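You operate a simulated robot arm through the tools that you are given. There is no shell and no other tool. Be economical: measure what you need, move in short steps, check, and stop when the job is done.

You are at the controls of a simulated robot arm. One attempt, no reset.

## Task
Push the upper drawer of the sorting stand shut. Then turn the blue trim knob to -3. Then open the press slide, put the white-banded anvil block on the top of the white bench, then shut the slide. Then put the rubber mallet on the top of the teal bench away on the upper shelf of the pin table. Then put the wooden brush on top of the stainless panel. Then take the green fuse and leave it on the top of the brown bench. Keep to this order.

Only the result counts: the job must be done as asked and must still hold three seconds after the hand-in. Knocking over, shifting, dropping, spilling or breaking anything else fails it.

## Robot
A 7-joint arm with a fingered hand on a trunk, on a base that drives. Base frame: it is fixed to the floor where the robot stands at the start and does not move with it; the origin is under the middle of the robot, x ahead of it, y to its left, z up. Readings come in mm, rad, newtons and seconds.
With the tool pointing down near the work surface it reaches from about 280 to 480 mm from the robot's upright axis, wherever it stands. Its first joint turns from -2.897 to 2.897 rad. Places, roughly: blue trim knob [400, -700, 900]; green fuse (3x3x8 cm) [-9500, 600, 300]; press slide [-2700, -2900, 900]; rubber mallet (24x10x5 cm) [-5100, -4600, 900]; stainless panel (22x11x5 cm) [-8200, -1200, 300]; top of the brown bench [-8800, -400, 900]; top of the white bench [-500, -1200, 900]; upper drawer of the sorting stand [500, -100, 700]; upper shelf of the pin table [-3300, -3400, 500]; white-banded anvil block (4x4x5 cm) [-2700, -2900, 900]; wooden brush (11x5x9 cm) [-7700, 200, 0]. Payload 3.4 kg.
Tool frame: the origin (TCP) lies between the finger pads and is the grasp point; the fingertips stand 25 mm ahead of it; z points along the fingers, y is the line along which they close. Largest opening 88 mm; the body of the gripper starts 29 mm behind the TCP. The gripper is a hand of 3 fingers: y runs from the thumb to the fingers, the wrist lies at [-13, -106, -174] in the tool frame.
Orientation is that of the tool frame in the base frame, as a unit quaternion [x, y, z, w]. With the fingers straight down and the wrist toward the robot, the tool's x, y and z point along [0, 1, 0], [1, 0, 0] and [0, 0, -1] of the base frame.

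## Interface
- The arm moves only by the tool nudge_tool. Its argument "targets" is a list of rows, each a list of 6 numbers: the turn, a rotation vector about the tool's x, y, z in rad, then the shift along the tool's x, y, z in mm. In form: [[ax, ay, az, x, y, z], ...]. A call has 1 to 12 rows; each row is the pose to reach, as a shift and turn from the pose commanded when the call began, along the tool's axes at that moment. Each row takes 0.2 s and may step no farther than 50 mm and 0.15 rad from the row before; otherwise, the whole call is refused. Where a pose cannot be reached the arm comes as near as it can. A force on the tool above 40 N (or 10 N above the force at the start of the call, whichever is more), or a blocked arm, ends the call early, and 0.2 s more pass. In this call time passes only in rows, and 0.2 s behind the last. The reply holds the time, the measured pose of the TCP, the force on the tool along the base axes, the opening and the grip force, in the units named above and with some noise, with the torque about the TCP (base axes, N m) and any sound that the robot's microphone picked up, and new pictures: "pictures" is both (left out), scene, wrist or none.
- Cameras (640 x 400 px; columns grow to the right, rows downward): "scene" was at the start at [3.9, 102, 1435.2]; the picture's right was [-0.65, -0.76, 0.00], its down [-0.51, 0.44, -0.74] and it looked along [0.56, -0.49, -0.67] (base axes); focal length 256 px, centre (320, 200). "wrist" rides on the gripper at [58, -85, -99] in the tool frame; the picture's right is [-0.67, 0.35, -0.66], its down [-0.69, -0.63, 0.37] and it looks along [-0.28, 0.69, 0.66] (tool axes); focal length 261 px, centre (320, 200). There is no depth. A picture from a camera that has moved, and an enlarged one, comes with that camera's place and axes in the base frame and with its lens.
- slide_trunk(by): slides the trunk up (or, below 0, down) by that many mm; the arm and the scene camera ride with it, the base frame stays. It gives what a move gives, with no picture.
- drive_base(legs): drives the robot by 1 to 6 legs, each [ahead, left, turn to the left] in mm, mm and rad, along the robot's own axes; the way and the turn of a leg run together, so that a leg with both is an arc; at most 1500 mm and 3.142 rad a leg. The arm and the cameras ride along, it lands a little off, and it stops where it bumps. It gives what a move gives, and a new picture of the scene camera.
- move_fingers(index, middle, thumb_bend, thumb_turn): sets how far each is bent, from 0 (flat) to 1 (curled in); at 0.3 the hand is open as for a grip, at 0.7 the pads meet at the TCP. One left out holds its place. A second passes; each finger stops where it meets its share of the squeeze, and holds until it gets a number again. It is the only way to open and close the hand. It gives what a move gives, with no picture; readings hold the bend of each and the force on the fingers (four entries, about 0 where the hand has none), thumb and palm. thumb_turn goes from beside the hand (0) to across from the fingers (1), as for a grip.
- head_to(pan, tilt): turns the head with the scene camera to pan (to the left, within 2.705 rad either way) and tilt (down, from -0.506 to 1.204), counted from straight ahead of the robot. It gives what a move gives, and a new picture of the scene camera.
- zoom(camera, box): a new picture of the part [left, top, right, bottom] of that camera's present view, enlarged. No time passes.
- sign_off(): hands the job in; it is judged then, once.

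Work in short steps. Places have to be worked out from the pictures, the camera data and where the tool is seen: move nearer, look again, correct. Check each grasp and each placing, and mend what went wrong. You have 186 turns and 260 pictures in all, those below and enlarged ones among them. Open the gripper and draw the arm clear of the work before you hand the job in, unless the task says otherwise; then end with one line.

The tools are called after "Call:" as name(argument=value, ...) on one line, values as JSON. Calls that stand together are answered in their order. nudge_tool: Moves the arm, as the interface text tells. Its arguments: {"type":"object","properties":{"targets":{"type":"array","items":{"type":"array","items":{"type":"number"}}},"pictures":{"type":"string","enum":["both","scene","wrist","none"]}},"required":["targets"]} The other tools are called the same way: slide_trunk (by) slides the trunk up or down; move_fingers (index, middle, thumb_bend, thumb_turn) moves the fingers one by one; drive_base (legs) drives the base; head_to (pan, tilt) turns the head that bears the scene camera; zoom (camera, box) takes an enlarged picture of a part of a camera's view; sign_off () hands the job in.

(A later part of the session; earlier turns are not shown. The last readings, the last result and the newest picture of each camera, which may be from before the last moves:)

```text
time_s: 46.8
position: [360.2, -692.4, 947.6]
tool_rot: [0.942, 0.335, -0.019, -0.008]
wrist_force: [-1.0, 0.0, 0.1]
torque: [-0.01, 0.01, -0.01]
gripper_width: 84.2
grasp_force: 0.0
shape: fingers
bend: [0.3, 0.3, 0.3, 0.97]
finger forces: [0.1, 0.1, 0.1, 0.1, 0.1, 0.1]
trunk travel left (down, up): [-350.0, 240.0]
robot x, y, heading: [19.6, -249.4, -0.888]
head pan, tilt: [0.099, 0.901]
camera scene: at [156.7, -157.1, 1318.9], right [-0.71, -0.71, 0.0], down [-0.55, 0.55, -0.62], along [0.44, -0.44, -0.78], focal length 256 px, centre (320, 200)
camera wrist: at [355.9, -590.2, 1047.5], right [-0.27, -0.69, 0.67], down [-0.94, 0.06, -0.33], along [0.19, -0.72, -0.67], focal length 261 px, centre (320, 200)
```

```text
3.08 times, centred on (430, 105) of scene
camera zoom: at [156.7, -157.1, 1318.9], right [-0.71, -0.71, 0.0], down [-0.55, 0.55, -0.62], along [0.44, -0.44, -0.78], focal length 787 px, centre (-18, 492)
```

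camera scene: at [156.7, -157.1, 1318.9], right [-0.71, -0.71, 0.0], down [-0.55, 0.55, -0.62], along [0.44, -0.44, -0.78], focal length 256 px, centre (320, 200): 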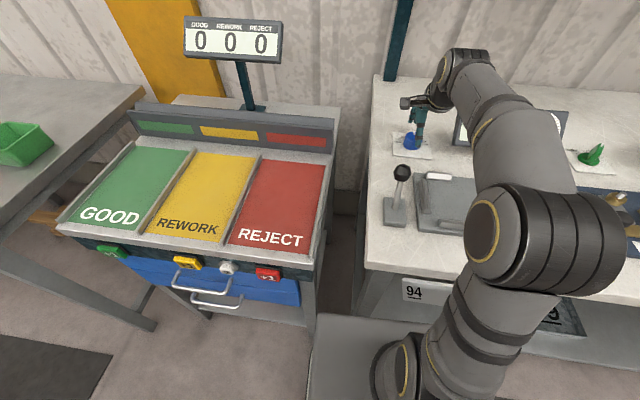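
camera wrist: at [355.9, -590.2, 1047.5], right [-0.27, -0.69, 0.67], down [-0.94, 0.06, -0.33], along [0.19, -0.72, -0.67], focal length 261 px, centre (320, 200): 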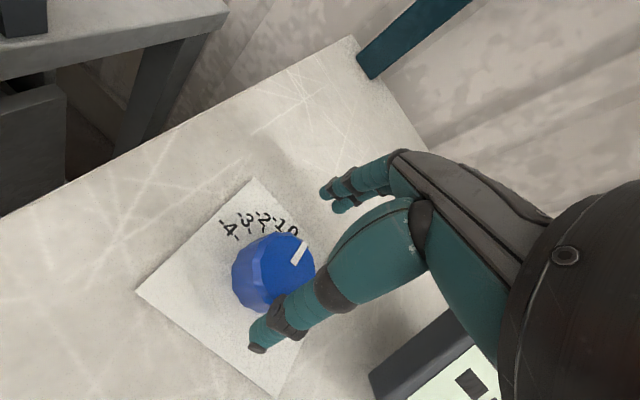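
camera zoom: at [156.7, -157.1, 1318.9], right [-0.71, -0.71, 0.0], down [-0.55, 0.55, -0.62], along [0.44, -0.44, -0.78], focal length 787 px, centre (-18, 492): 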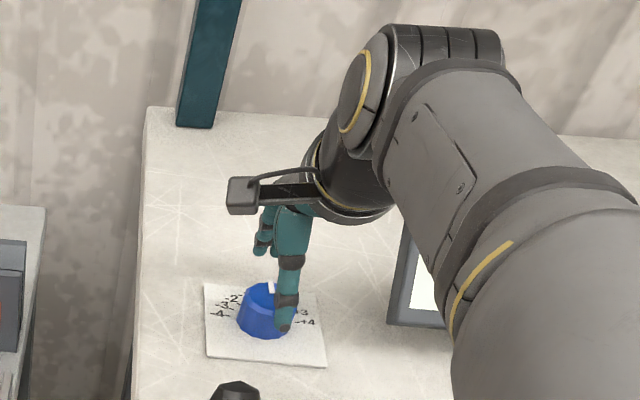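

The knob top is centred under TCP (L≈43 mm). I descend 38 mm so the pads straddle the knob.

Call:
nudge_tool(targets=[[0, 0, 0, 0, 0, 13], [0, 0, 0, 0, 0, 26], [0, 0, 0, 0, 0, 38]], pictures="both")

Call:
zoom(camera="scene", box=[370, 40, 490, 170])

```text
time_s: 47.6
position: [360.8, -692.1, 924.2]
tool_rot: [0.942, 0.334, -0.014, 0.007]
wrist_force: [-1.2, 1.8, 17.1]
torque: [-0.39, -0.19, -0.03]
gripper_width: 87.7
grasp_force: 8.8
shape: fingers
bend: [0.3, 0.3, 0.27, 0.97]
finger forces: [0.0, 12.7, 0.0, 0.1, 4.4, 0.0]
trunk travel left (down, up): [-350.0, 240.0]
robot x, y, heading: [18.3, -248.6, -0.887]
head pan, tilt: [0.099, 0.901]
stopped in row 3: the force on the tool passed its limit at 50 N (the readings are from after the stop); the commanded pose is now the measured one
camera scene: at [155.2, -155.1, 1319.0], right [-0.71, -0.71, 0.0], down [-0.55, 0.55, -0.62], along [0.44, -0.44, -0.78], focal length 256 px, centre (320, 200)
camera wrist: at [353.8, -587.9, 1021.1], right [-0.28, -0.68, 0.68], down [-0.94, 0.05, -0.34], along [0.2, -0.73, -0.65], focal length 261 px, centre (320, 200)
```

scene: 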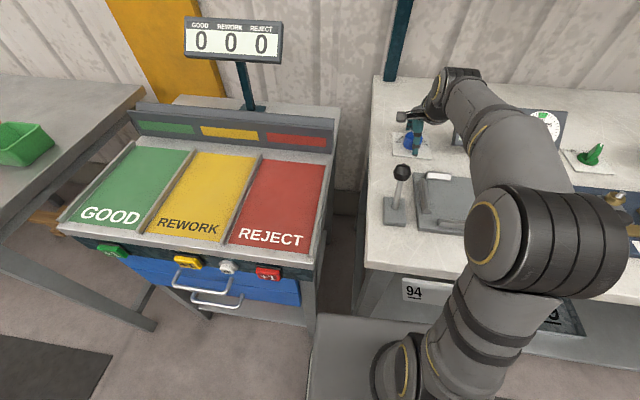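
wrist: 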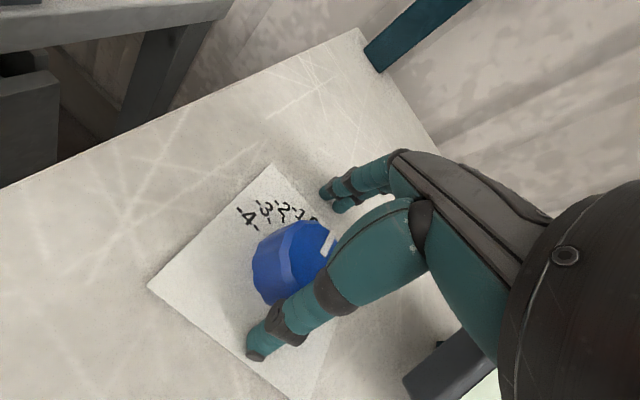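

```text
3.08 times, centred on (430, 105) of scene
camera zoom: at [155.2, -155.1, 1319.0], right [-0.71, -0.71, 0.0], down [-0.55, 0.55, -0.62], along [0.44, -0.44, -0.78], focal length 787 px, centre (-18, 492)
```

zoom: 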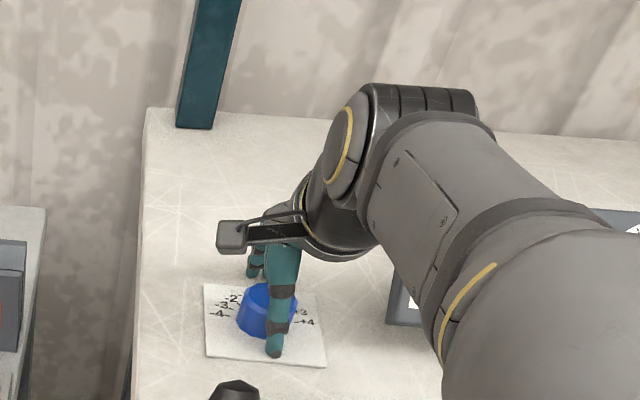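

Open fingertips touch the bench at TCP z 924 (straighter fingers reach further). I lift 8 mm, pre-bend fingers to ~60 mm opening, then lower onto the knob.

Call:
nudge_tool(targets=[[0, 0, 0, 0, 0, -8]], pictures="none")

Call:
move_fingers(index=0.43, middle=0.43, thumb_bend=0.43)

Call:
nudge_tool(targets=[[0, 0, 0, 0, 0, 8], [0, 0, 0, 0, 0, 16], [0, 0, 0, 0, 0, 22]], pictures="wrist")

Call:
zoom(camera="scene", box=[370, 60, 470, 170])

```text
time_s: 48.0
position: [359.8, -693.2, 927.4]
tool_rot: [0.943, 0.334, -0.017, 0.001]
wrist_force: [-0.8, 2.4, 0.2]
torque: [0.01, 0.0, 0.02]
gripper_width: 86.5
grasp_force: 0.4
shape: fingers
bend: [0.3, 0.3, 0.28, 0.97]
finger forces: [0.0, 0.0, 0.0, 0.1, 1.1, 0.0]
trunk travel left (down, up): [-350.0, 240.0]
robot x, y, heading: [17.5, -248.3, -0.881]
head pan, tilt: [0.099, 0.901]
```

```text
time_s: 49.0
position: [358.5, -692.0, 928.6]
tool_rot: [0.942, 0.334, -0.016, 0.001]
wrist_force: [-8.0, 6.6, 0.5]
torque: [-0.23, -0.17, 0.06]
gripper_width: 67.4
grasp_force: 7.4
shape: fingers
bend: [0.43, 0.41, 0.36, 0.97]
finger forces: [0.0, 3.6, 0.0, 0.1, 10.6, 0.1]
trunk travel left (down, up): [-350.0, 240.0]
robot x, y, heading: [15.3, -250.6, -0.884]
head pan, tilt: [0.099, 0.901]
```

```text
time_s: 49.5
position: [358.2, -693.9, 927.4]
tool_rot: [0.942, 0.334, -0.012, 0.016]
wrist_force: [-6.6, 5.4, 18.3]
torque: [-0.13, -0.05, 0.06]
gripper_width: 70.0
grasp_force: 11.4
shape: fingers
bend: [0.43, 0.41, 0.36, 0.97]
finger forces: [0.1, 9.8, 0.1, 0.0, 13.6, 0.0]
trunk travel left (down, up): [-350.0, 240.0]
robot x, y, heading: [13.5, -248.8, -0.884]
head pan, tilt: [0.099, 0.901]
stopped in row 2: the force on the tool passed its limit at 49 N (the readings are from after the stop); the commanded pose is now the measured one
camera wrist: at [352.7, -587.7, 1022.4], right [-0.29, -0.67, 0.68], down [-0.93, 0.04, -0.36], along [0.21, -0.74, -0.64], focal length 261 px, centre (320, 200)
```

wrist: 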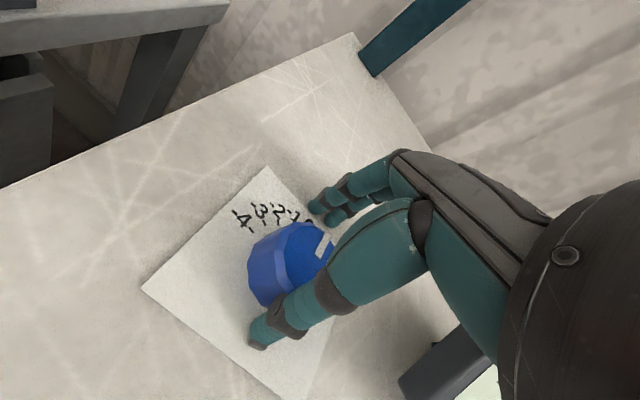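

```text
3.64 times, centred on (420, 115) of scene
camera zoom: at [154.3, -154.3, 1319.0], right [-0.71, -0.71, 0.0], down [-0.55, 0.55, -0.62], along [0.44, -0.44, -0.78], focal length 930 px, centre (-44, 509)
```

zoom: 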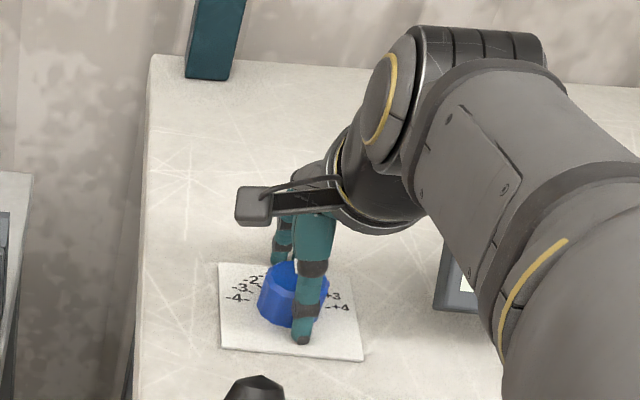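

Re-triangulating the plate corner gives bench z≈900, so the knob top is ~930 and the knob centre ≈(355,-674): the thumb was already pressing its front. I lift 33 mm, open, level the tool and recentre.

Call:
nudge_tool(targets=[[0, 0, 0, 0, 0, -17], [0.011, 0.016, 0, 0, 0, -33], [0.022, 0.033, 0, 9.6, -16.6, -33]], pictures="none")

Call:
move_fingers(index=0.36, middle=0.36, thumb_bend=0.36)

Call:
nudge_tool(targets=[[0, 0, 0, 0, 0, 0]], pictures="wrist")

Call:
zoom(camera="scene", box=[370, 60, 470, 170])

```text
time_s: 50.3
position: [357.8, -676.1, 955.9]
tool_rot: [0.943, 0.334, 0.0, -0.004]
wrist_force: [0.3, 0.0, 0.4]
torque: [0.03, -0.02, 0.0]
gripper_width: 57.4
grasp_force: 0.1
shape: fingers
bend: [0.43, 0.43, 0.43, 0.98]
finger forces: [0.0, 0.0, 0.0, 0.1, 0.1, 0.0]
trunk travel left (down, up): [-350.0, 240.0]
robot x, y, heading: [22.0, -247.7, -0.886]
head pan, tilt: [0.099, 0.901]
```

```text
time_s: 51.3
position: [358.4, -674.9, 955.3]
tool_rot: [0.942, 0.335, -0.001, -0.005]
wrist_force: [-0.2, -0.2, 0.6]
torque: [0.0, -0.01, 0.02]
gripper_width: 71.6
grasp_force: 0.1
shape: fingers
bend: [0.36, 0.36, 0.36, 0.98]
finger forces: [0.0, 0.0, 0.0, 0.0, 0.1, 0.0]
trunk travel left (down, up): [-350.0, 240.0]
robot x, y, heading: [16.5, -248.0, -0.884]
head pan, tilt: [0.099, 0.901]
```

```text
time_s: 51.7
position: [357.4, -675.6, 955.9]
tool_rot: [0.942, 0.334, -0.001, -0.005]
wrist_force: [-0.5, -1.3, 1.0]
torque: [0.01, -0.02, -0.01]
gripper_width: 71.8
grasp_force: 0.1
shape: fingers
bend: [0.36, 0.36, 0.36, 0.98]
finger forces: [0.1, 0.0, 0.0, 0.0, 0.0, 0.0]
trunk travel left (down, up): [-350.0, 240.0]
robot x, y, heading: [22.6, -248.5, -0.885]
head pan, tilt: [0.099, 0.901]
camera wrist: at [349.8, -573.9, 1055.7], right [-0.3, -0.7, 0.65], down [-0.93, 0.06, -0.36], along [0.21, -0.71, -0.67], focal length 261 px, centre (320, 200)
```

wrist: 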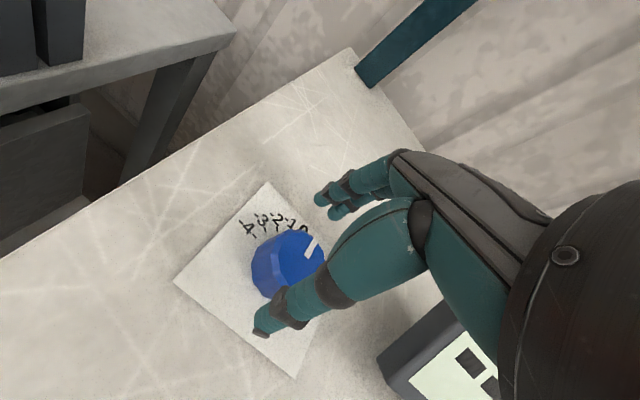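

```text
3.64 times, centred on (420, 115) of scene
camera zoom: at [156.6, -157.0, 1318.8], right [-0.71, -0.71, 0.0], down [-0.55, 0.55, -0.62], along [0.44, -0.44, -0.78], focal length 930 px, centre (-44, 509)
```

zoom: 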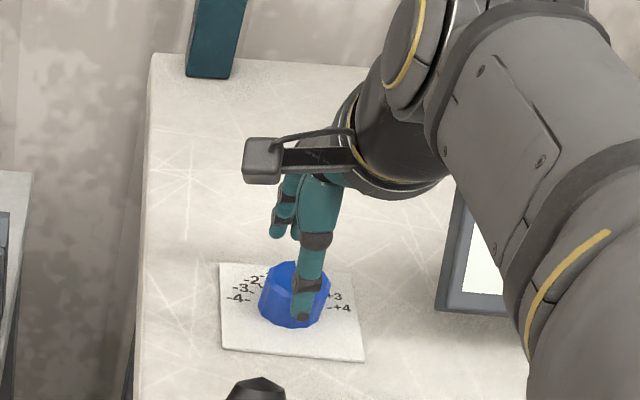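

Now offset is only about (1.6,-4). I correct and descend to TCP z≈929 with pads straddling the knob, then close gently.

Call:
nudge_tool(targets=[[0, 0, 0, 1.6, -4.2, 9], [0, 0, 0, 1.6, -4.2, 18], [0, 0, 0, 1.6, -4.2, 26]], pictures="none")

Call:
move_fingers(index=0.5, middle=0.5, thumb_bend=0.5)

Call:
zoom(camera="scene", box=[370, 60, 470, 170])

```text
time_s: 52.5
position: [356.5, -670.6, 930.1]
tool_rot: [0.943, 0.334, -0.001, -0.002]
wrist_force: [-0.6, 0.3, 7.1]
torque: [-0.28, -0.16, 0.0]
gripper_width: 71.4
grasp_force: 3.9
shape: fingers
bend: [0.36, 0.35, 0.36, 0.98]
finger forces: [0.1, 7.2, 0.1, 0.0, 0.1, 0.0]
trunk travel left (down, up): [-350.0, 240.0]
robot x, y, heading: [17.7, -247.4, -0.882]
head pan, tilt: [0.099, 0.901]
```

```text
time_s: 53.5
position: [356.1, -669.0, 930.5]
tool_rot: [0.942, 0.335, 0.0, -0.002]
wrist_force: [5.1, -4.3, 26.0]
torque: [-1.12, -0.68, 0.05]
gripper_width: 42.4
grasp_force: 12.6
shape: fingers
bend: [0.5, 0.38, 0.5, 0.98]
finger forces: [0.6, 25.2, 0.0, 0.1, 0.1, 0.0]
trunk travel left (down, up): [-350.0, 240.0]
robot x, y, heading: [18.1, -249.6, -0.887]
head pan, tilt: [0.099, 0.901]
```

```text
3.64 times, centred on (420, 115) of scene
camera zoom: at [155.6, -155.5, 1319.0], right [-0.71, -0.71, 0.0], down [-0.55, 0.55, -0.62], along [0.44, -0.44, -0.78], focal length 930 px, centre (-44, 509)
```

zoom: 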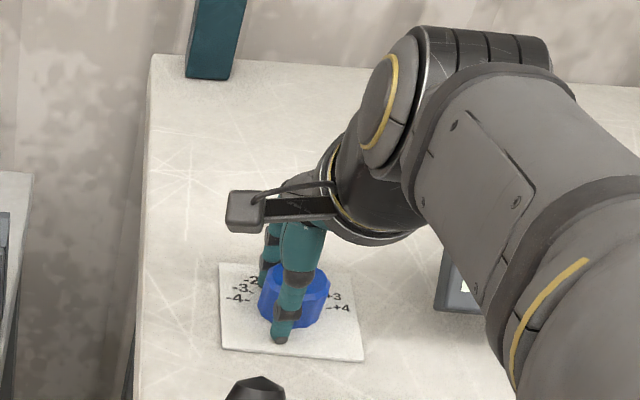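

The middle (longer) fingertip is pressing on the bench. I reopen, raise 10 mm, and close again.

Call:
move_fingers(index=0.36, middle=0.36, thumb_bend=0.36)

Call:
nudge_tool(targets=[[0, 0, 0, 0, 0, -8]], pictures="wrist")

Call:
move_fingers(index=0.5, middle=0.5, thumb_bend=0.5)

Call:
nudge_tool(targets=[[0, 0, 0, 0, 0, 0]], pictures="wrist")

```text
time_s: 54.5
position: [356.8, -669.7, 930.2]
tool_rot: [0.943, 0.333, -0.002, -0.003]
wrist_force: [-1.0, 1.7, 15.1]
torque: [-0.61, -0.28, -0.03]
gripper_width: 71.7
grasp_force: 7.4
shape: fingers
bend: [0.36, 0.34, 0.36, 0.98]
finger forces: [0.1, 15.0, 0.0, 0.0, 0.0, 0.0]
trunk travel left (down, up): [-350.0, 240.0]
robot x, y, heading: [18.1, -245.6, -0.889]
head pan, tilt: [0.099, 0.901]
```

```text
time_s: 54.9
position: [356.4, -669.4, 934.2]
tool_rot: [0.942, 0.334, -0.003, -0.007]
wrist_force: [-0.2, 0.0, 0.1]
torque: [0.01, 0.0, 0.01]
gripper_width: 71.9
grasp_force: 0.1
shape: fingers
bend: [0.36, 0.36, 0.36, 0.98]
finger forces: [0.0, 0.0, 0.1, 0.0, 0.0, 0.0]
trunk travel left (down, up): [-350.0, 240.0]
robot x, y, heading: [14.1, -251.4, -0.883]
head pan, tilt: [0.099, 0.901]
camera wrist: at [349.5, -568.8, 1034.9], right [-0.3, -0.7, 0.65], down [-0.93, 0.06, -0.36], along [0.21, -0.71, -0.67], focal length 261 px, centre (320, 200)
```

wrist: 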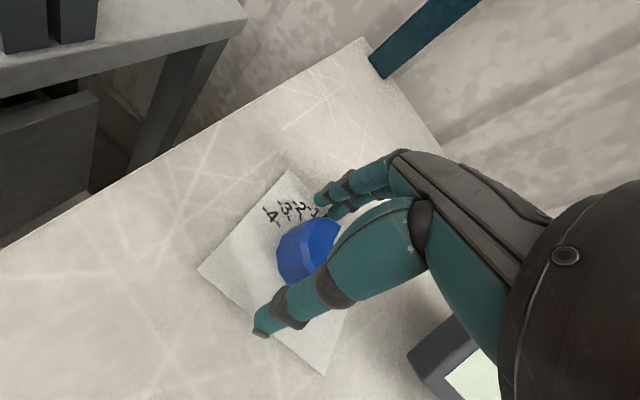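

```text
time_s: 55.9
position: [357.3, -670.1, 936.6]
tool_rot: [0.942, 0.335, -0.001, -0.004]
wrist_force: [0.6, -0.7, -0.3]
torque: [0.02, -0.02, -0.01]
gripper_width: 42.1
grasp_force: 0.0
shape: fingers
bend: [0.5, 0.49, 0.5, 0.98]
finger forces: [0.0, 0.4, 0.0, 0.0, 0.0, 0.1]
trunk travel left (down, up): [-350.0, 240.0]
robot x, y, heading: [22.8, -246.7, -0.888]
head pan, tilt: [0.099, 0.901]
```

```text
time_s: 56.3
position: [356.9, -670.0, 935.3]
tool_rot: [0.943, 0.334, -0.002, -0.004]
wrist_force: [1.0, -0.8, 0.0]
torque: [-0.01, 0.03, 0.02]
gripper_width: 42.4
grasp_force: 0.4
shape: fingers
bend: [0.5, 0.49, 0.5, 0.98]
finger forces: [0.0, 0.3, 0.1, 0.0, 0.0, 0.0]
trunk travel left (down, up): [-350.0, 240.0]
robot x, y, heading: [16.8, -244.3, -0.881]
head pan, tilt: [0.099, 0.901]
camera wrist: at [349.7, -569.1, 1036.1], right [-0.3, -0.7, 0.65], down [-0.93, 0.06, -0.36], along [0.21, -0.71, -0.67], focal length 261 px, centre (320, 200)
```

wrist: 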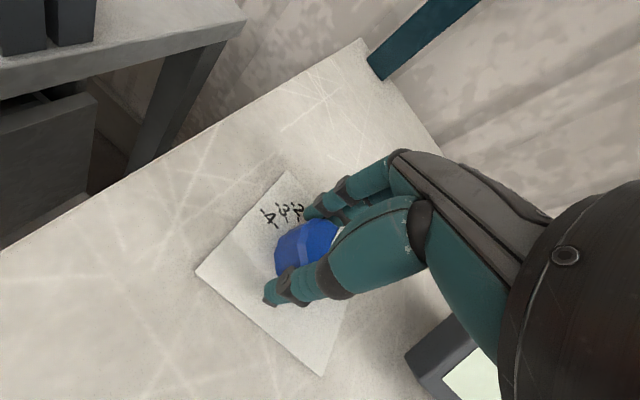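

No grip yet at 42 mm. I close further.

Call:
move_fingers(index=0.6, middle=0.6, thumb_bend=0.6)

Call:
nudge_tool(targets=[[0, 0, 0, 0, 0, 0]], pictures="wrist")

Call:
zoom(camera="scene", box=[370, 60, 470, 170])

```text
time_s: 57.3
position: [357.9, -670.9, 936.2]
tool_rot: [0.942, 0.335, -0.001, -0.004]
wrist_force: [6.2, -4.9, 2.2]
torque: [-0.17, -0.14, 0.09]
gripper_width: 27.2
grasp_force: 5.7
shape: fingers
bend: [0.56, 0.53, 0.57, 0.97]
finger forces: [2.7, 6.7, 0.0, 0.1, 1.6, 0.0]
trunk travel left (down, up): [-350.0, 240.0]
robot x, y, heading: [19.4, -251.2, -0.88]
head pan, tilt: [0.099, 0.901]
```

```text
time_s: 57.7
position: [357.9, -669.7, 936.8]
tool_rot: [0.942, 0.335, -0.001, -0.004]
wrist_force: [5.3, -4.6, 3.0]
torque: [-0.17, -0.15, 0.09]
gripper_width: 27.4
grasp_force: 6.0
shape: fingers
bend: [0.56, 0.53, 0.57, 0.97]
finger forces: [2.8, 6.7, 0.0, 0.0, 1.6, 0.1]
trunk travel left (down, up): [-350.0, 240.0]
robot x, y, heading: [18.0, -248.7, -0.884]
head pan, tilt: [0.099, 0.901]
camera wrist: at [350.2, -569.5, 1035.9], right [-0.3, -0.7, 0.65], down [-0.93, 0.06, -0.36], along [0.21, -0.71, -0.67], focal length 261 px, centre (320, 200)
```

wrist: 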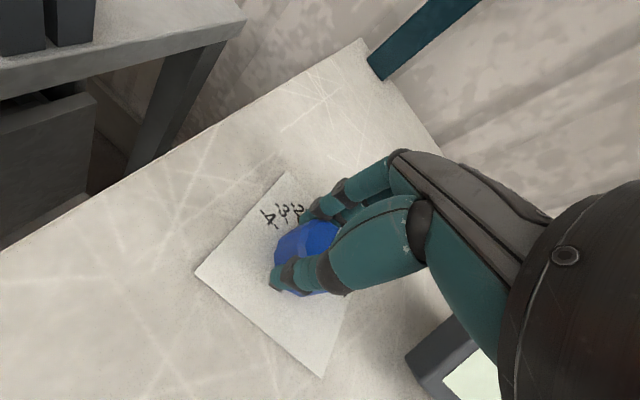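

```text
3.64 times, centred on (420, 115) of scene
camera zoom: at [157.3, -157.6, 1318.8], right [-0.71, -0.71, 0.0], down [-0.55, 0.55, -0.62], along [0.44, -0.44, -0.78], focal length 930 px, centre (-44, 509)
```

zoom: 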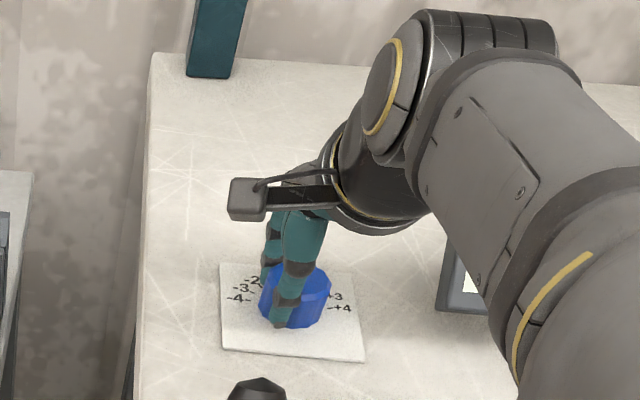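

The grip is on a chord: the knob centre is ~11 mm to the right (tool −x). I reopen, shift, and close again.

Call:
move_fingers(index=0.38, middle=0.38, thumb_bend=0.38)

Call:
nudge_tool(targets=[[0, 0, 0, -11, 3, 0]], pictures="none")

Call:
move_fingers(index=0.55, middle=0.55, thumb_bend=0.55)

Call:
zoom(camera="scene", box=[370, 60, 470, 170])

```text
time_s: 58.7
position: [357.9, -670.0, 936.3]
tool_rot: [0.942, 0.334, -0.002, -0.004]
wrist_force: [-0.1, 0.1, 0.6]
torque: [0.02, -0.03, -0.01]
gripper_width: 67.5
grasp_force: 0.1
shape: fingers
bend: [0.38, 0.38, 0.38, 0.97]
finger forces: [0.0, 0.1, 0.0, 0.0, 0.0, 0.1]
trunk travel left (down, up): [-350.0, 240.0]
robot x, y, heading: [16.4, -247.3, -0.881]
head pan, tilt: [0.099, 0.901]
```

```text
time_s: 59.1
position: [350.9, -679.1, 936.3]
tool_rot: [0.942, 0.334, -0.001, -0.004]
wrist_force: [0.1, 0.8, 0.1]
torque: [-0.03, 0.01, -0.02]
gripper_width: 67.3
grasp_force: 0.0
shape: fingers
bend: [0.38, 0.38, 0.38, 0.97]
finger forces: [0.0, 0.1, 0.0, 0.1, 0.1, 0.0]
trunk travel left (down, up): [-350.0, 240.0]
robot x, y, heading: [18.8, -247.0, -0.887]
head pan, tilt: [0.099, 0.901]
```

```text
time_s: 60.1
position: [350.5, -678.8, 936.4]
tool_rot: [0.943, 0.334, -0.001, -0.004]
wrist_force: [0.0, -0.1, 0.2]
torque: [-0.01, 0.0, -0.02]
gripper_width: 36.1
grasp_force: 2.3
shape: fingers
bend: [0.53, 0.54, 0.53, 0.97]
finger forces: [1.4, 0.5, 0.0, 0.0, 1.6, 0.0]
trunk travel left (down, up): [-350.0, 240.0]
robot x, y, heading: [18.2, -248.2, -0.881]
head pan, tilt: [0.099, 0.901]
```

```text
3.64 times, centred on (420, 115) of scene
camera zoom: at [156.6, -157.1, 1318.9], right [-0.71, -0.71, 0.0], down [-0.55, 0.55, -0.62], along [0.44, -0.44, -0.78], focal length 930 px, centre (-44, 509)
```

zoom: 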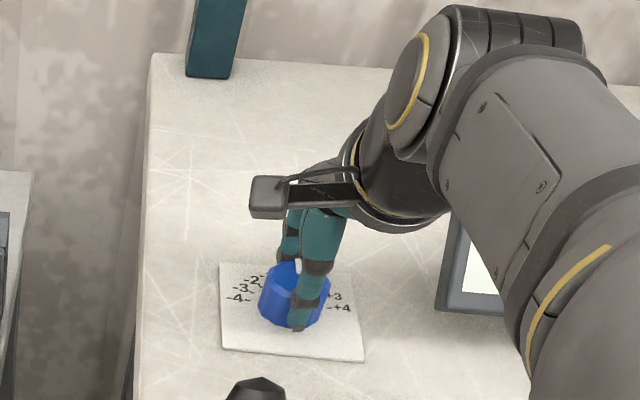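

Balanced contact at 36 mm. I tighten, then turn counter-clockwise (tool az negative) in small rows.

Call:
move_fingers(index=0.62, middle=0.62, thumb_bend=0.62)

Call:
nudge_tool(targets=[[0, 0, -0.1, 0, 0, 0], [0, 0, -0.2, 0, 0, 0], [0, 0, -0.3, 0, 0, 0], [0, 0, -0.4, 0, 0, 0], [0, 0, -0.5, 0, 0, 0]], pictures="wrist")

Call:
zoom(camera="scene", box=[370, 60, 470, 170])

```text
time_s: 61.1
position: [351.3, -679.1, 937.8]
tool_rot: [0.943, 0.333, -0.002, -0.004]
wrist_force: [1.8, -3.4, 1.4]
torque: [-0.12, -0.05, 0.01]
gripper_width: 34.4
grasp_force: 7.8
shape: fingers
bend: [0.54, 0.57, 0.54, 0.97]
finger forces: [5.3, 4.3, 0.0, 0.0, 6.1, 0.1]
trunk travel left (down, up): [-350.0, 240.0]
robot x, y, heading: [21.1, -247.2, -0.881]
head pan, tilt: [0.099, 0.901]
```

```text
time_s: 62.3
position: [351.0, -679.4, 936.5]
tool_rot: [0.83, 0.558, 0.001, -0.004]
wrist_force: [5.3, -6.7, 1.3]
torque: [-0.17, -0.11, -0.05]
gripper_width: 33.4
grasp_force: 8.5
shape: fingers
bend: [0.53, 0.57, 0.56, 0.97]
finger forces: [6.4, 5.4, 0.0, 0.1, 4.8, 0.1]
trunk travel left (down, up): [-350.0, 240.0]
robot x, y, heading: [17.8, -247.8, -0.882]
head pan, tilt: [0.099, 0.901]
camera wrist: at [294.5, -595.1, 1036.9], right [0.07, -0.76, 0.65], down [-0.84, -0.39, -0.36], along [0.53, -0.52, -0.67], focal length 261 px, centre (320, 200)
```

wrist: 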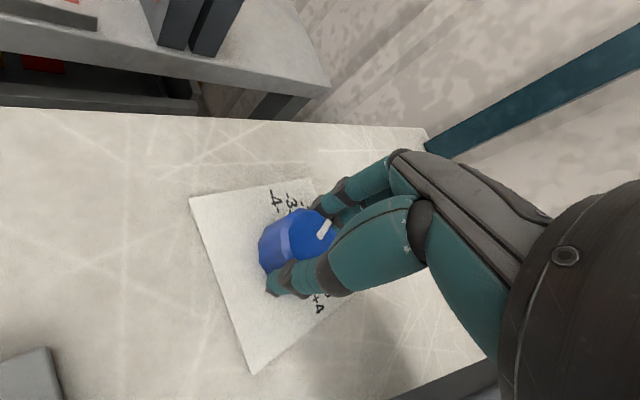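

```text
3.64 times, centred on (420, 115) of scene
camera zoom: at [157.2, -157.7, 1318.9], right [-0.71, -0.71, 0.0], down [-0.55, 0.55, -0.62], along [0.44, -0.44, -0.78], focal length 930 px, centre (-44, 509)
```

zoom: 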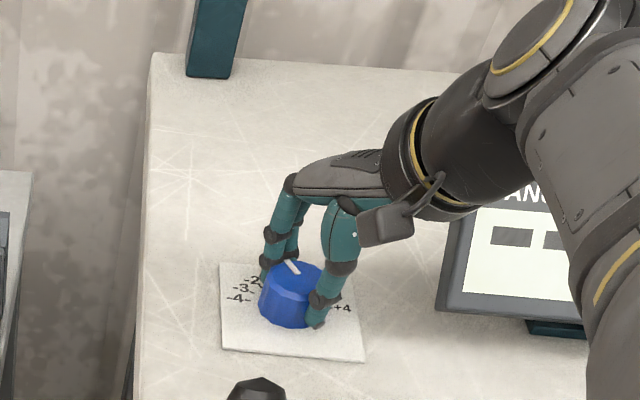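

The pointer follows the hand (~−28°). I turn a further 0.4 rad and look.

Call:
nudge_tool(targets=[[0, 0, -0.1, 0, 0, 0], [0, 0, -0.2, 0, 0, 0], [0, 0, -0.3, 0, 0, 0], [0, 0, -0.4, 0, 0, 0]], pictures="wrist")

Call:
zoom(camera="scene", box=[380, 110, 450, 160])

Call:
zoom(camera="wrist", box=[180, 130, 380, 280])

```text
time_s: 63.3
position: [352.1, -679.6, 936.7]
tool_rot: [0.702, 0.712, 0.001, -0.005]
wrist_force: [6.1, -5.1, 0.7]
torque: [-0.18, -0.18, -0.03]
gripper_width: 33.5
grasp_force: 8.8
shape: fingers
bend: [0.53, 0.56, 0.56, 0.98]
finger forces: [6.0, 5.6, 0.0, 0.0, 5.4, 0.0]
trunk travel left (down, up): [-350.0, 240.0]
robot x, y, heading: [17.3, -247.6, -0.885]
head pan, tilt: [0.099, 0.901]
camera wrist: at [266.1, -623.8, 1036.9], right [0.36, -0.67, 0.65], down [-0.62, -0.69, -0.37], along [0.69, -0.27, -0.67], focal length 261 px, centre (320, 200)
```

wrist: 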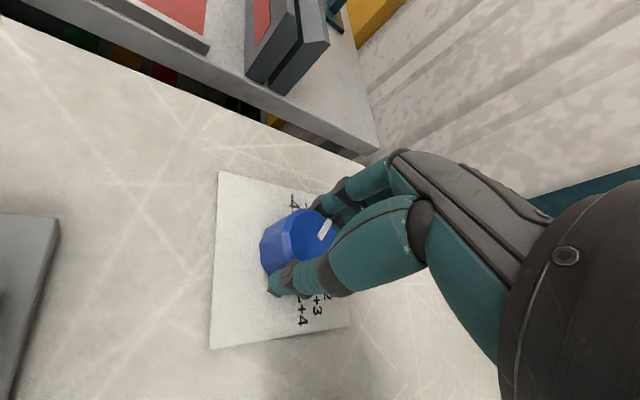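

```text
8.00 times, centred on (415, 135) of scene
camera zoom: at [157.4, -157.6, 1318.8], right [-0.71, -0.71, 0.0], down [-0.55, 0.55, -0.62], along [0.44, -0.44, -0.78], focal length 2046 px, centre (-440, 720)
```

zoom: 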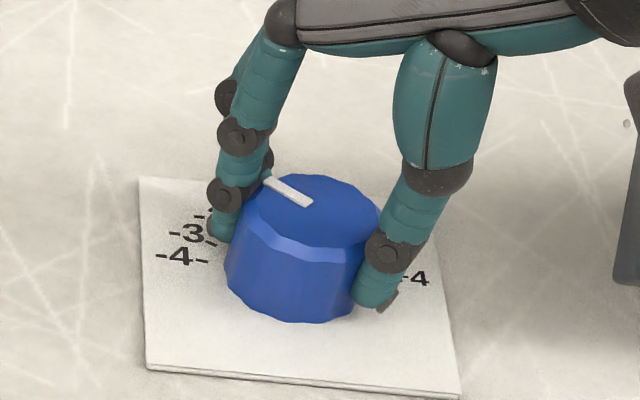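

```text
2.67 times, centred on (280, 205) of wrist
camera zoom: at [266.1, -623.8, 1036.9], right [0.36, -0.67, 0.65], down [-0.62, -0.69, -0.37], along [0.69, -0.27, -0.67], focal length 695 px, centre (427, 187)
```

zoom: 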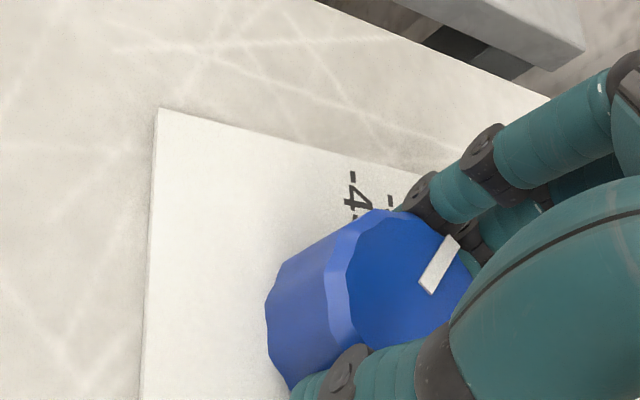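

The pointer seems close to −3. I release, lift clear and view it unobstructed.

Call:
move_fingers(index=0.4, middle=0.4, thumb_bend=0.4)

Call:
nudge_tool(targets=[[0, 0, 0, 0, 0, -30], [0, 0, 0, 0, 0, -70], [0, 0, 0, 0, 0, -110]], pictures="none")

Call:
zoom(camera="wrist", box=[140, 180, 340, 320])

Call:
zoom(camera="scene", box=[380, 110, 450, 160])

```text
time_s: 64.3
position: [350.6, -679.4, 937.3]
tool_rot: [0.704, 0.711, 0.001, -0.004]
wrist_force: [0.3, 0.9, 0.5]
torque: [0.01, 0.01, -0.01]
gripper_width: 63.1
grasp_force: 0.1
shape: fingers
bend: [0.4, 0.4, 0.4, 0.98]
finger forces: [0.0, 0.1, 0.0, 0.0, 0.0, 0.1]
trunk travel left (down, up): [-350.0, 240.0]
robot x, y, heading: [19.4, -243.4, -0.89]
head pan, tilt: [0.099, 0.901]
```

```text
time_s: 65.1
position: [351.3, -680.1, 1046.7]
tool_rot: [0.703, 0.711, 0.001, -0.005]
wrist_force: [0.6, -1.6, 0.6]
torque: [0.02, -0.03, 0.03]
gripper_width: 63.0
grasp_force: 0.0
shape: fingers
bend: [0.4, 0.4, 0.4, 0.98]
finger forces: [0.0, 0.1, 0.0, 0.0, 0.0, 0.0]
trunk travel left (down, up): [-350.0, 240.0]
robot x, y, heading: [18.7, -250.7, -0.889]
head pan, tilt: [0.099, 0.901]
```

```text
2.86 times, centred on (240, 250) of wrist
camera zoom: at [266.0, -625.6, 1146.4], right [0.36, -0.67, 0.65], down [-0.62, -0.69, -0.37], along [0.69, -0.27, -0.67], focal length 745 px, centre (549, 57)
```

zoom: 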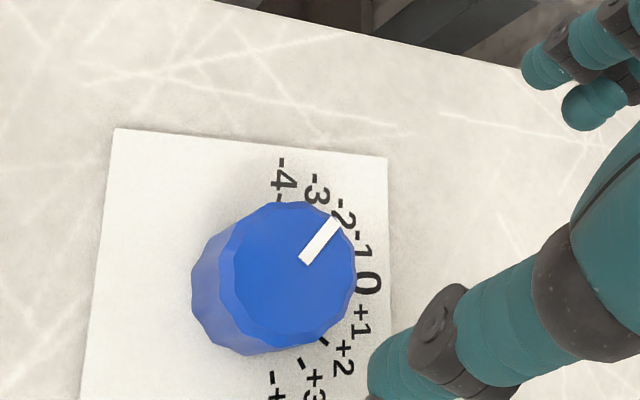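

```text
8.00 times, centred on (415, 135) of scene
camera zoom: at [156.7, -157.2, 1318.8], right [-0.71, -0.71, 0.0], down [-0.55, 0.55, -0.62], along [0.44, -0.44, -0.78], focal length 2046 px, centre (-440, 720)
```

zoom: 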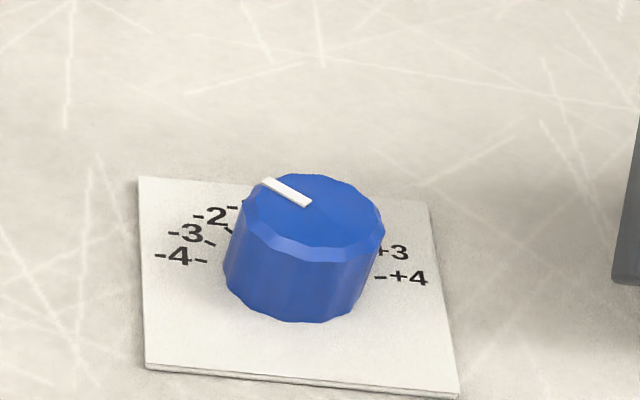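

Pointer looks near −3; I zoom tighter to compute the angle exactly.

Call:
zoom(camera="wrist", box=[200, 225, 280, 275])

```text
8.00 times, centred on (240, 250) of wrist
camera zoom: at [266.0, -625.6, 1146.4], right [0.36, -0.67, 0.65], down [-0.62, -0.69, -0.37], along [0.69, -0.27, -0.67], focal length 2085 px, centre (960, -200)
```

zoom: 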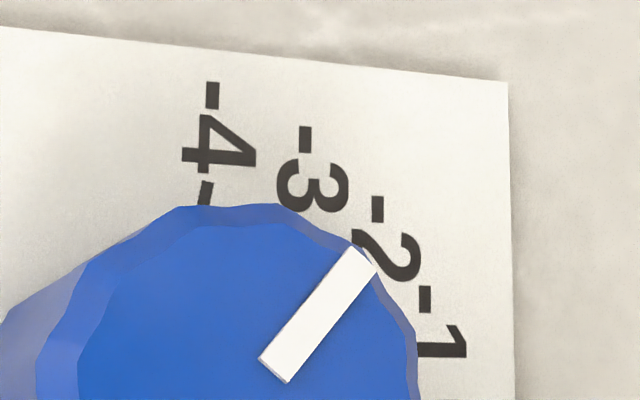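

Geometry: scale steps are ~20°, −3 lies at ≈60–61° and the pointer is at ≈50–51°. I regrip and turn a further ~0.16 rad.

Call:
nudge_tool(targets=[[0, 0, 0, 0, 0, 40], [0, 0, 0, 0, 0, 80], [0, 0, 0, 0, 0, 110]], pictures="none")

Call:
move_fingers(index=0.62, middle=0.62, thumb_bend=0.62)

Call:
nudge_tool(targets=[[0, 0, -0.08, 0, 0, 0], [0, 0, -0.165, 0, 0, 0]], pictures="none")

Call:
move_fingers(index=0.4, middle=0.4, thumb_bend=0.4)

Call:
nudge_tool(targets=[[0, 0, 0, 0, 0, -30], [0, 0, 0, 0, 0, -70], [0, 0, 0, 0, 0, -110]], pictures="wrist")

Call:
zoom(camera="wrist", box=[200, 225, 280, 275])

```text
time_s: 65.9
position: [350.7, -675.9, 937.0]
tool_rot: [0.704, 0.71, 0.0, -0.005]
wrist_force: [-0.2, 0.8, -0.7]
torque: [-0.02, -0.01, -0.02]
gripper_width: 62.9
grasp_force: 0.0
shape: fingers
bend: [0.4, 0.4, 0.4, 0.98]
finger forces: [0.0, 0.0, 0.0, 0.0, 0.1, 0.0]
trunk travel left (down, up): [-350.0, 240.0]
robot x, y, heading: [15.9, -247.5, -0.885]
head pan, tilt: [0.099, 0.901]
```

```text
time_s: 66.9
position: [351.6, -677.3, 936.6]
tool_rot: [0.703, 0.711, 0.0, -0.005]
wrist_force: [6.0, -0.6, 0.4]
torque: [-0.01, -0.14, 0.02]
gripper_width: 32.6
grasp_force: 7.7
shape: fingers
bend: [0.54, 0.56, 0.56, 0.97]
finger forces: [6.2, 5.4, 0.1, 0.0, 4.7, 0.0]
trunk travel left (down, up): [-350.0, 240.0]
robot x, y, heading: [16.4, -247.9, -0.888]
head pan, tilt: [0.099, 0.901]
```

```text
time_s: 67.5
position: [351.3, -677.8, 936.9]
tool_rot: [0.641, 0.767, 0.002, -0.005]
wrist_force: [6.9, 1.3, -1.4]
torque: [0.04, -0.17, -0.02]
gripper_width: 32.7
grasp_force: 7.3
shape: fingers
bend: [0.54, 0.56, 0.56, 0.97]
finger forces: [6.1, 4.8, 0.0, 0.0, 4.7, 0.0]
trunk travel left (down, up): [-350.0, 240.0]
robot x, y, heading: [18.4, -247.8, -0.883]
head pan, tilt: [0.099, 0.901]
```

```text
time_s: 68.5
position: [350.1, -678.1, 936.7]
tool_rot: [0.642, 0.767, 0.002, -0.004]
wrist_force: [0.8, -0.1, -0.1]
torque: [0.0, 0.01, 0.0]
gripper_width: 63.0
grasp_force: 0.1
shape: fingers
bend: [0.4, 0.4, 0.4, 0.97]
finger forces: [0.1, 0.0, 0.0, 0.0, 0.1, 0.0]
trunk travel left (down, up): [-350.0, 240.0]
robot x, y, heading: [14.2, -251.9, -0.892]
head pan, tilt: [0.099, 0.901]
```

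```text
time_s: 69.3
position: [351.4, -677.8, 1043.6]
tool_rot: [0.642, 0.766, 0.001, -0.006]
wrist_force: [0.5, 0.2, 0.3]
torque: [-0.05, -0.01, 0.0]
gripper_width: 63.1
grasp_force: 0.0
shape: fingers
bend: [0.4, 0.4, 0.4, 0.97]
finger forces: [0.0, 0.0, 0.1, 0.0, 0.0, 0.0]
trunk travel left (down, up): [-350.0, 240.0]
robot x, y, heading: [17.4, -246.9, -0.884]
head pan, tilt: [0.099, 0.901]
camera wrist: at [258.1, -637.5, 1144.5], right [0.46, -0.61, 0.65], down [-0.5, -0.78, -0.37], along [0.73, -0.15, -0.67], focal length 261 px, centre (320, 200)
```

wrist: 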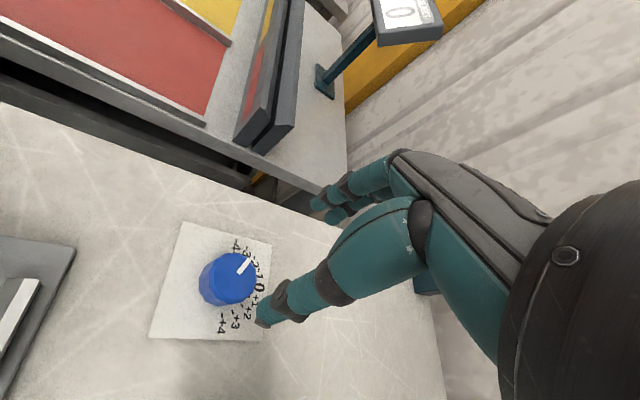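

```text
8.00 times, centred on (240, 250) of wrist
camera zoom: at [258.1, -637.5, 1144.5], right [0.46, -0.61, 0.65], down [-0.5, -0.78, -0.37], along [0.73, -0.15, -0.67], focal length 2085 px, centre (960, -200)
```

zoom: 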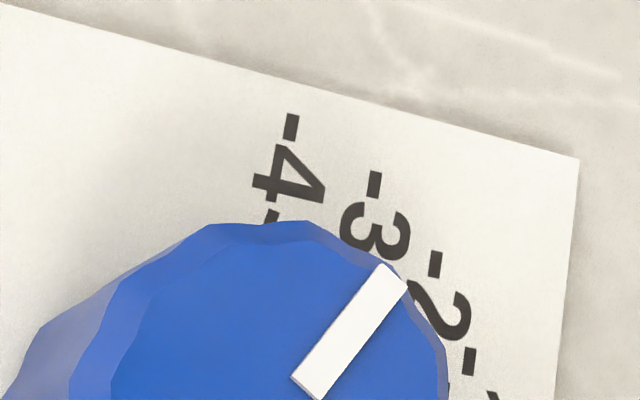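

Pointer is now at 60.7°, right on −3. I raise the arm and back away from the bench, then look along the aisle to the right.

Call:
slide_trunk(by=150)

Call:
drive_base(legs=[[-400, 0, 0]])

Call:
head_to(pan=-1.3, tilt=0.4)

```text
time_s: 71.1
position: [351.7, -678.4, 1194.7]
tool_rot: [0.642, 0.767, 0.001, -0.004]
wrist_force: [0.1, -0.3, -0.5]
torque: [-0.01, 0.05, -0.04]
gripper_width: 63.1
grasp_force: 0.2
shape: fingers
bend: [0.4, 0.4, 0.4, 0.97]
finger forces: [0.1, 0.1, 0.1, 0.0, 0.0, 0.0]
trunk travel left (down, up): [-500.0, 90.0]
robot x, y, heading: [14.8, -250.8, -0.884]
head pan, tilt: [0.099, 0.901]
```

```text
time_s: 73.6
position: [91.1, -361.3, 1194.6]
tool_rot: [0.643, 0.766, 0.001, -0.004]
wrist_force: [0.3, 0.4, 0.4]
torque: [-0.01, -0.02, -0.02]
gripper_width: 63.2
grasp_force: 0.1
shape: fingers
bend: [0.4, 0.4, 0.4, 0.97]
finger forces: [0.0, 0.1, 0.0, 0.0, 0.0, 0.0]
trunk travel left (down, up): [-500.0, 90.0]
robot x, y, heading: [-239.1, 69.2, -0.89]
head pan, tilt: [0.099, 0.901]
camera scene: at [-102.3, 160.4, 1468.9], right [-0.71, -0.71, 0.0], down [-0.55, 0.56, -0.62], along [0.44, -0.44, -0.78], focal length 256 px, centre (320, 200)
```

scene: 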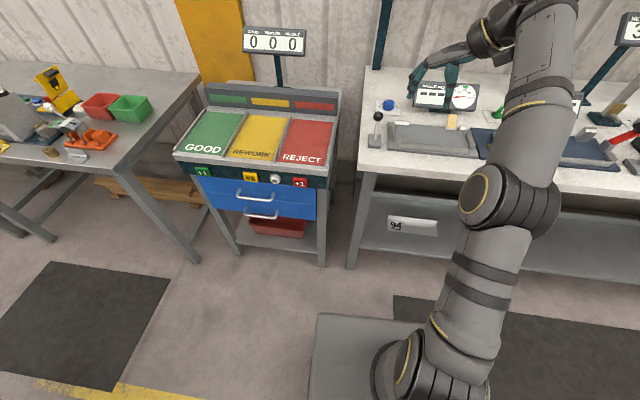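

```text
time_s: 75.1
position: [91.1, -361.7, 1194.6]
tool_rot: [0.643, 0.766, 0.002, -0.005]
wrist_force: [0.4, -0.4, 0.5]
torque: [-0.03, -0.02, 0.01]
gripper_width: 63.4
grasp_force: 0.0
shape: fingers
bend: [0.4, 0.4, 0.4, 0.97]
finger forces: [0.0, 0.0, 0.0, 0.0, 0.0, 0.0]
trunk travel left (down, up): [-500.0, 90.0]
robot x, y, heading: [-243.0, 68.5, -0.891]
head pan, tilt: [-1.3, 0.4]
camera scene: at [-208.8, 138.0, 1511.8], right [-0.82, 0.58, 0.0], down [0.23, 0.32, -0.92], along [-0.53, -0.75, -0.39], focal length 256 px, centre (320, 200)
```

scene: 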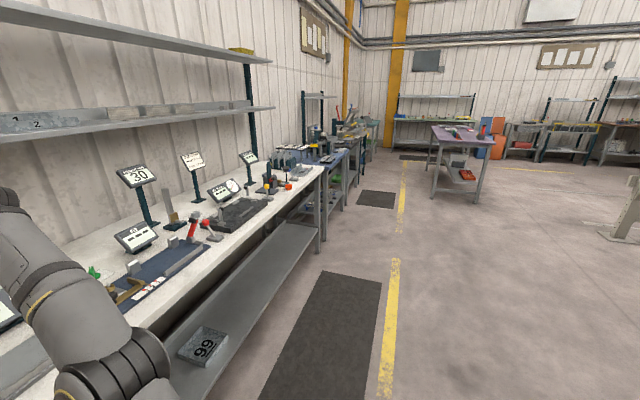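

The aisle alongside the benches is clear. I straighten the heading and slide right along the wall toward the press (~3.7 m), in two stages.

Call:
drive_base(legs=[[0, 0, -0.04], [0, -1450, 0], [0, -1200, 0]])

```text
time_s: 88.2
position: [-1973.8, -1951.3, 1194.9]
tool_rot: [0.649, 0.761, 0.003, -0.004]
wrist_force: [-1.3, -0.3, 0.5]
torque: [0.01, -0.01, 0.0]
gripper_width: 63.3
grasp_force: 0.1
shape: fingers
bend: [0.4, 0.4, 0.4, 0.97]
finger forces: [0.0, 0.0, 0.0, 0.0, 0.0, 0.0]
trunk travel left (down, up): [-500.0, 90.0]
robot x, y, heading: [-2300.8, -1517.4, -0.903]
head pan, tilt: [-1.3, 0.4]
camera scene: at [-2265.8, -1448.9, 1511.9], right [-0.81, 0.59, 0.0], down [0.23, 0.31, -0.92], along [-0.54, -0.74, -0.39], focal length 256 px, centre (320, 200)
```

scene: 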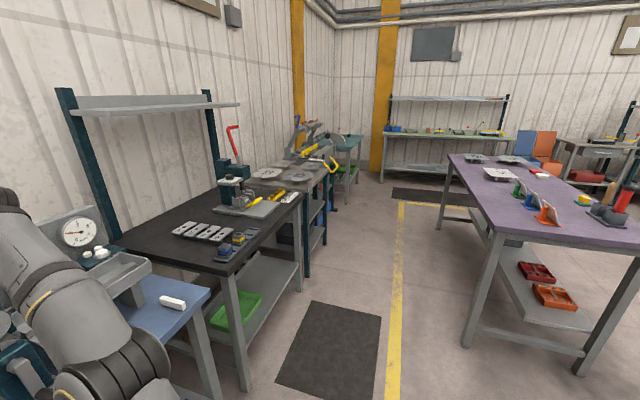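

I see the black bench with a red-lever press at px (236,200), matching the press location. Zoom there.

Call:
zoom(camera="scene", box=[170, 110, 350, 260])

Call:
drive_base(legs=[[0, -1100, 0]])

Call:
head_to(pan=-0.1, tilt=0.6)

```text
2.67 times, centred on (260, 185) of scene
camera zoom: at [-2265.8, -1448.9, 1511.9], right [-0.81, 0.59, 0.0], down [0.23, 0.31, -0.92], along [-0.54, -0.74, -0.39], focal length 682 px, centre (480, 240)
```

zoom: 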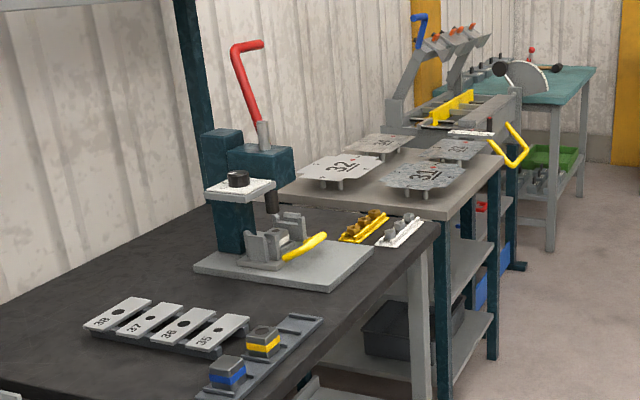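

```text
time_s: 93.7
position: [-2816.3, -2623.9, 1195.3]
tool_rot: [0.646, 0.764, 0.001, -0.004]
wrist_force: [0.6, -0.5, 0.3]
torque: [0.02, -0.03, -0.02]
gripper_width: 63.0
grasp_force: 0.0
shape: fingers
bend: [0.4, 0.4, 0.4, 0.97]
finger forces: [0.0, 0.0, 0.0, 0.0, 0.0, 0.0]
trunk travel left (down, up): [-500.0, 90.0]
robot x, y, heading: [-3144.3, -2187.7, -0.897]
head pan, tilt: [-1.3, 0.4]
camera scene: at [-3112.5, -2121.5, 1511.9], right [-0.81, 0.59, 0.0], down [0.23, 0.32, -0.92], along [-0.54, -0.75, -0.39], focal length 256 px, centre (320, 200)
```

scene: 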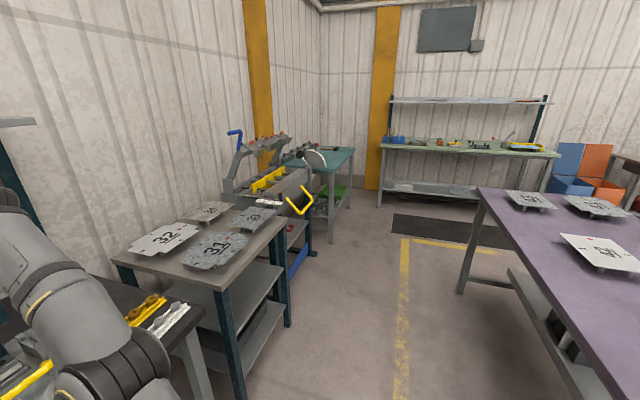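

```text
time_s: 95.1
position: [-2815.9, -2623.4, 1193.8]
tool_rot: [0.646, 0.763, 0.002, -0.005]
wrist_force: [-0.2, 0.6, 0.3]
torque: [0.01, 0.0, 0.0]
gripper_width: 62.9
grasp_force: 0.1
shape: fingers
bend: [0.4, 0.4, 0.4, 0.97]
finger forces: [0.1, 0.0, 0.0, 0.1, 0.1, 0.1]
trunk travel left (down, up): [-500.0, 90.0]
robot x, y, heading: [-3144.9, -2191.7, -0.895]
head pan, tilt: [-0.099, 0.6]
camera scene: at [-3010.1, -2120.5, 1493.6], right [-0.84, -0.54, 0.0], down [-0.31, 0.47, -0.83], along [0.45, -0.69, -0.56], focal length 256 px, centre (320, 200)
```

scene: 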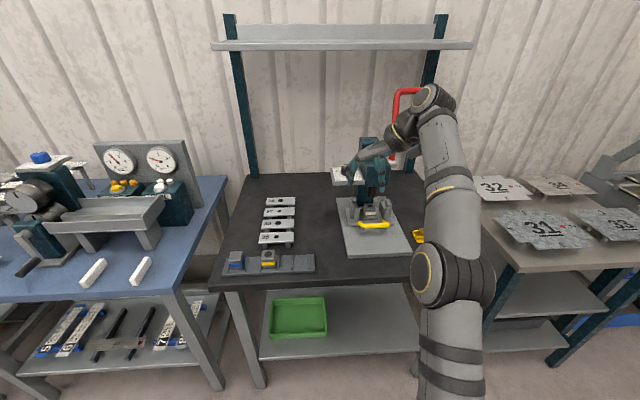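

Black bench in front: press with a yellow handle slide facing me. Zoom in on it.

Call:
zoom(camera="scene", box=[310, 120, 440, 270])

Call:
nudge_tool(targets=[[0, 0, 0, 0, 0, 0]], pictures="wrist")

```text
2.67 times, centred on (375, 195) of scene
camera zoom: at [-3010.1, -2120.5, 1493.6], right [-0.84, -0.54, 0.0], down [-0.31, 0.47, -0.83], along [0.45, -0.69, -0.56], focal length 682 px, centre (173, 213)
```

zoom: 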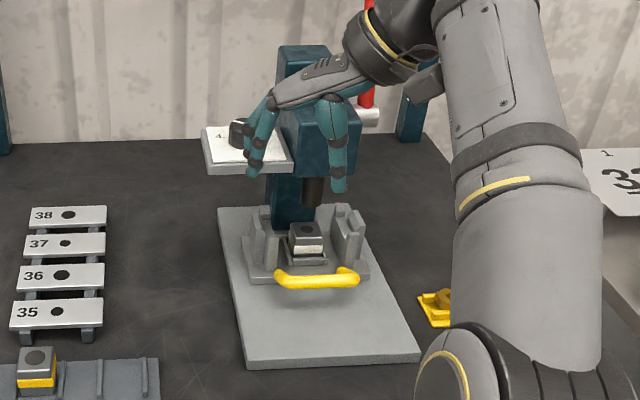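

```text
time_s: 95.5
position: [-2815.8, -2623.1, 1195.3]
tool_rot: [0.646, 0.763, 0.001, -0.005]
wrist_force: [0.2, -0.3, 0.0]
torque: [-0.02, -0.01, -0.02]
gripper_width: 63.1
grasp_force: 0.1
shape: fingers
bend: [0.4, 0.4, 0.4, 0.97]
finger forces: [0.0, 0.0, 0.0, 0.1, 0.0, 0.0]
trunk travel left (down, up): [-500.0, 90.0]
robot x, y, heading: [-3145.5, -2187.9, -0.894]
head pan, tilt: [-0.099, 0.6]
camera wrist: at [-2909.1, -2581.6, 1294.8], right [0.46, -0.61, 0.65], down [-0.51, -0.78, -0.37], along [0.73, -0.16, -0.67], focal length 261 px, centre (320, 200)
```

wrist: 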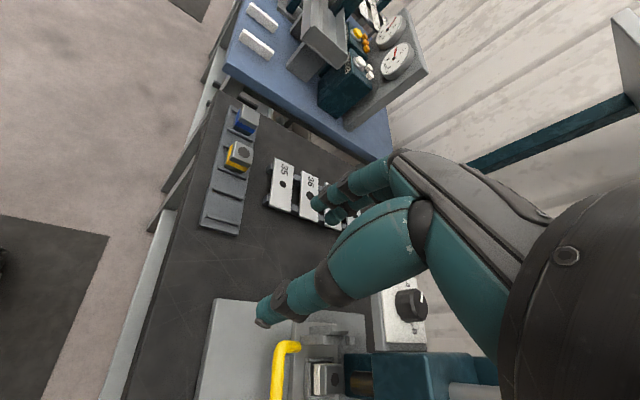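

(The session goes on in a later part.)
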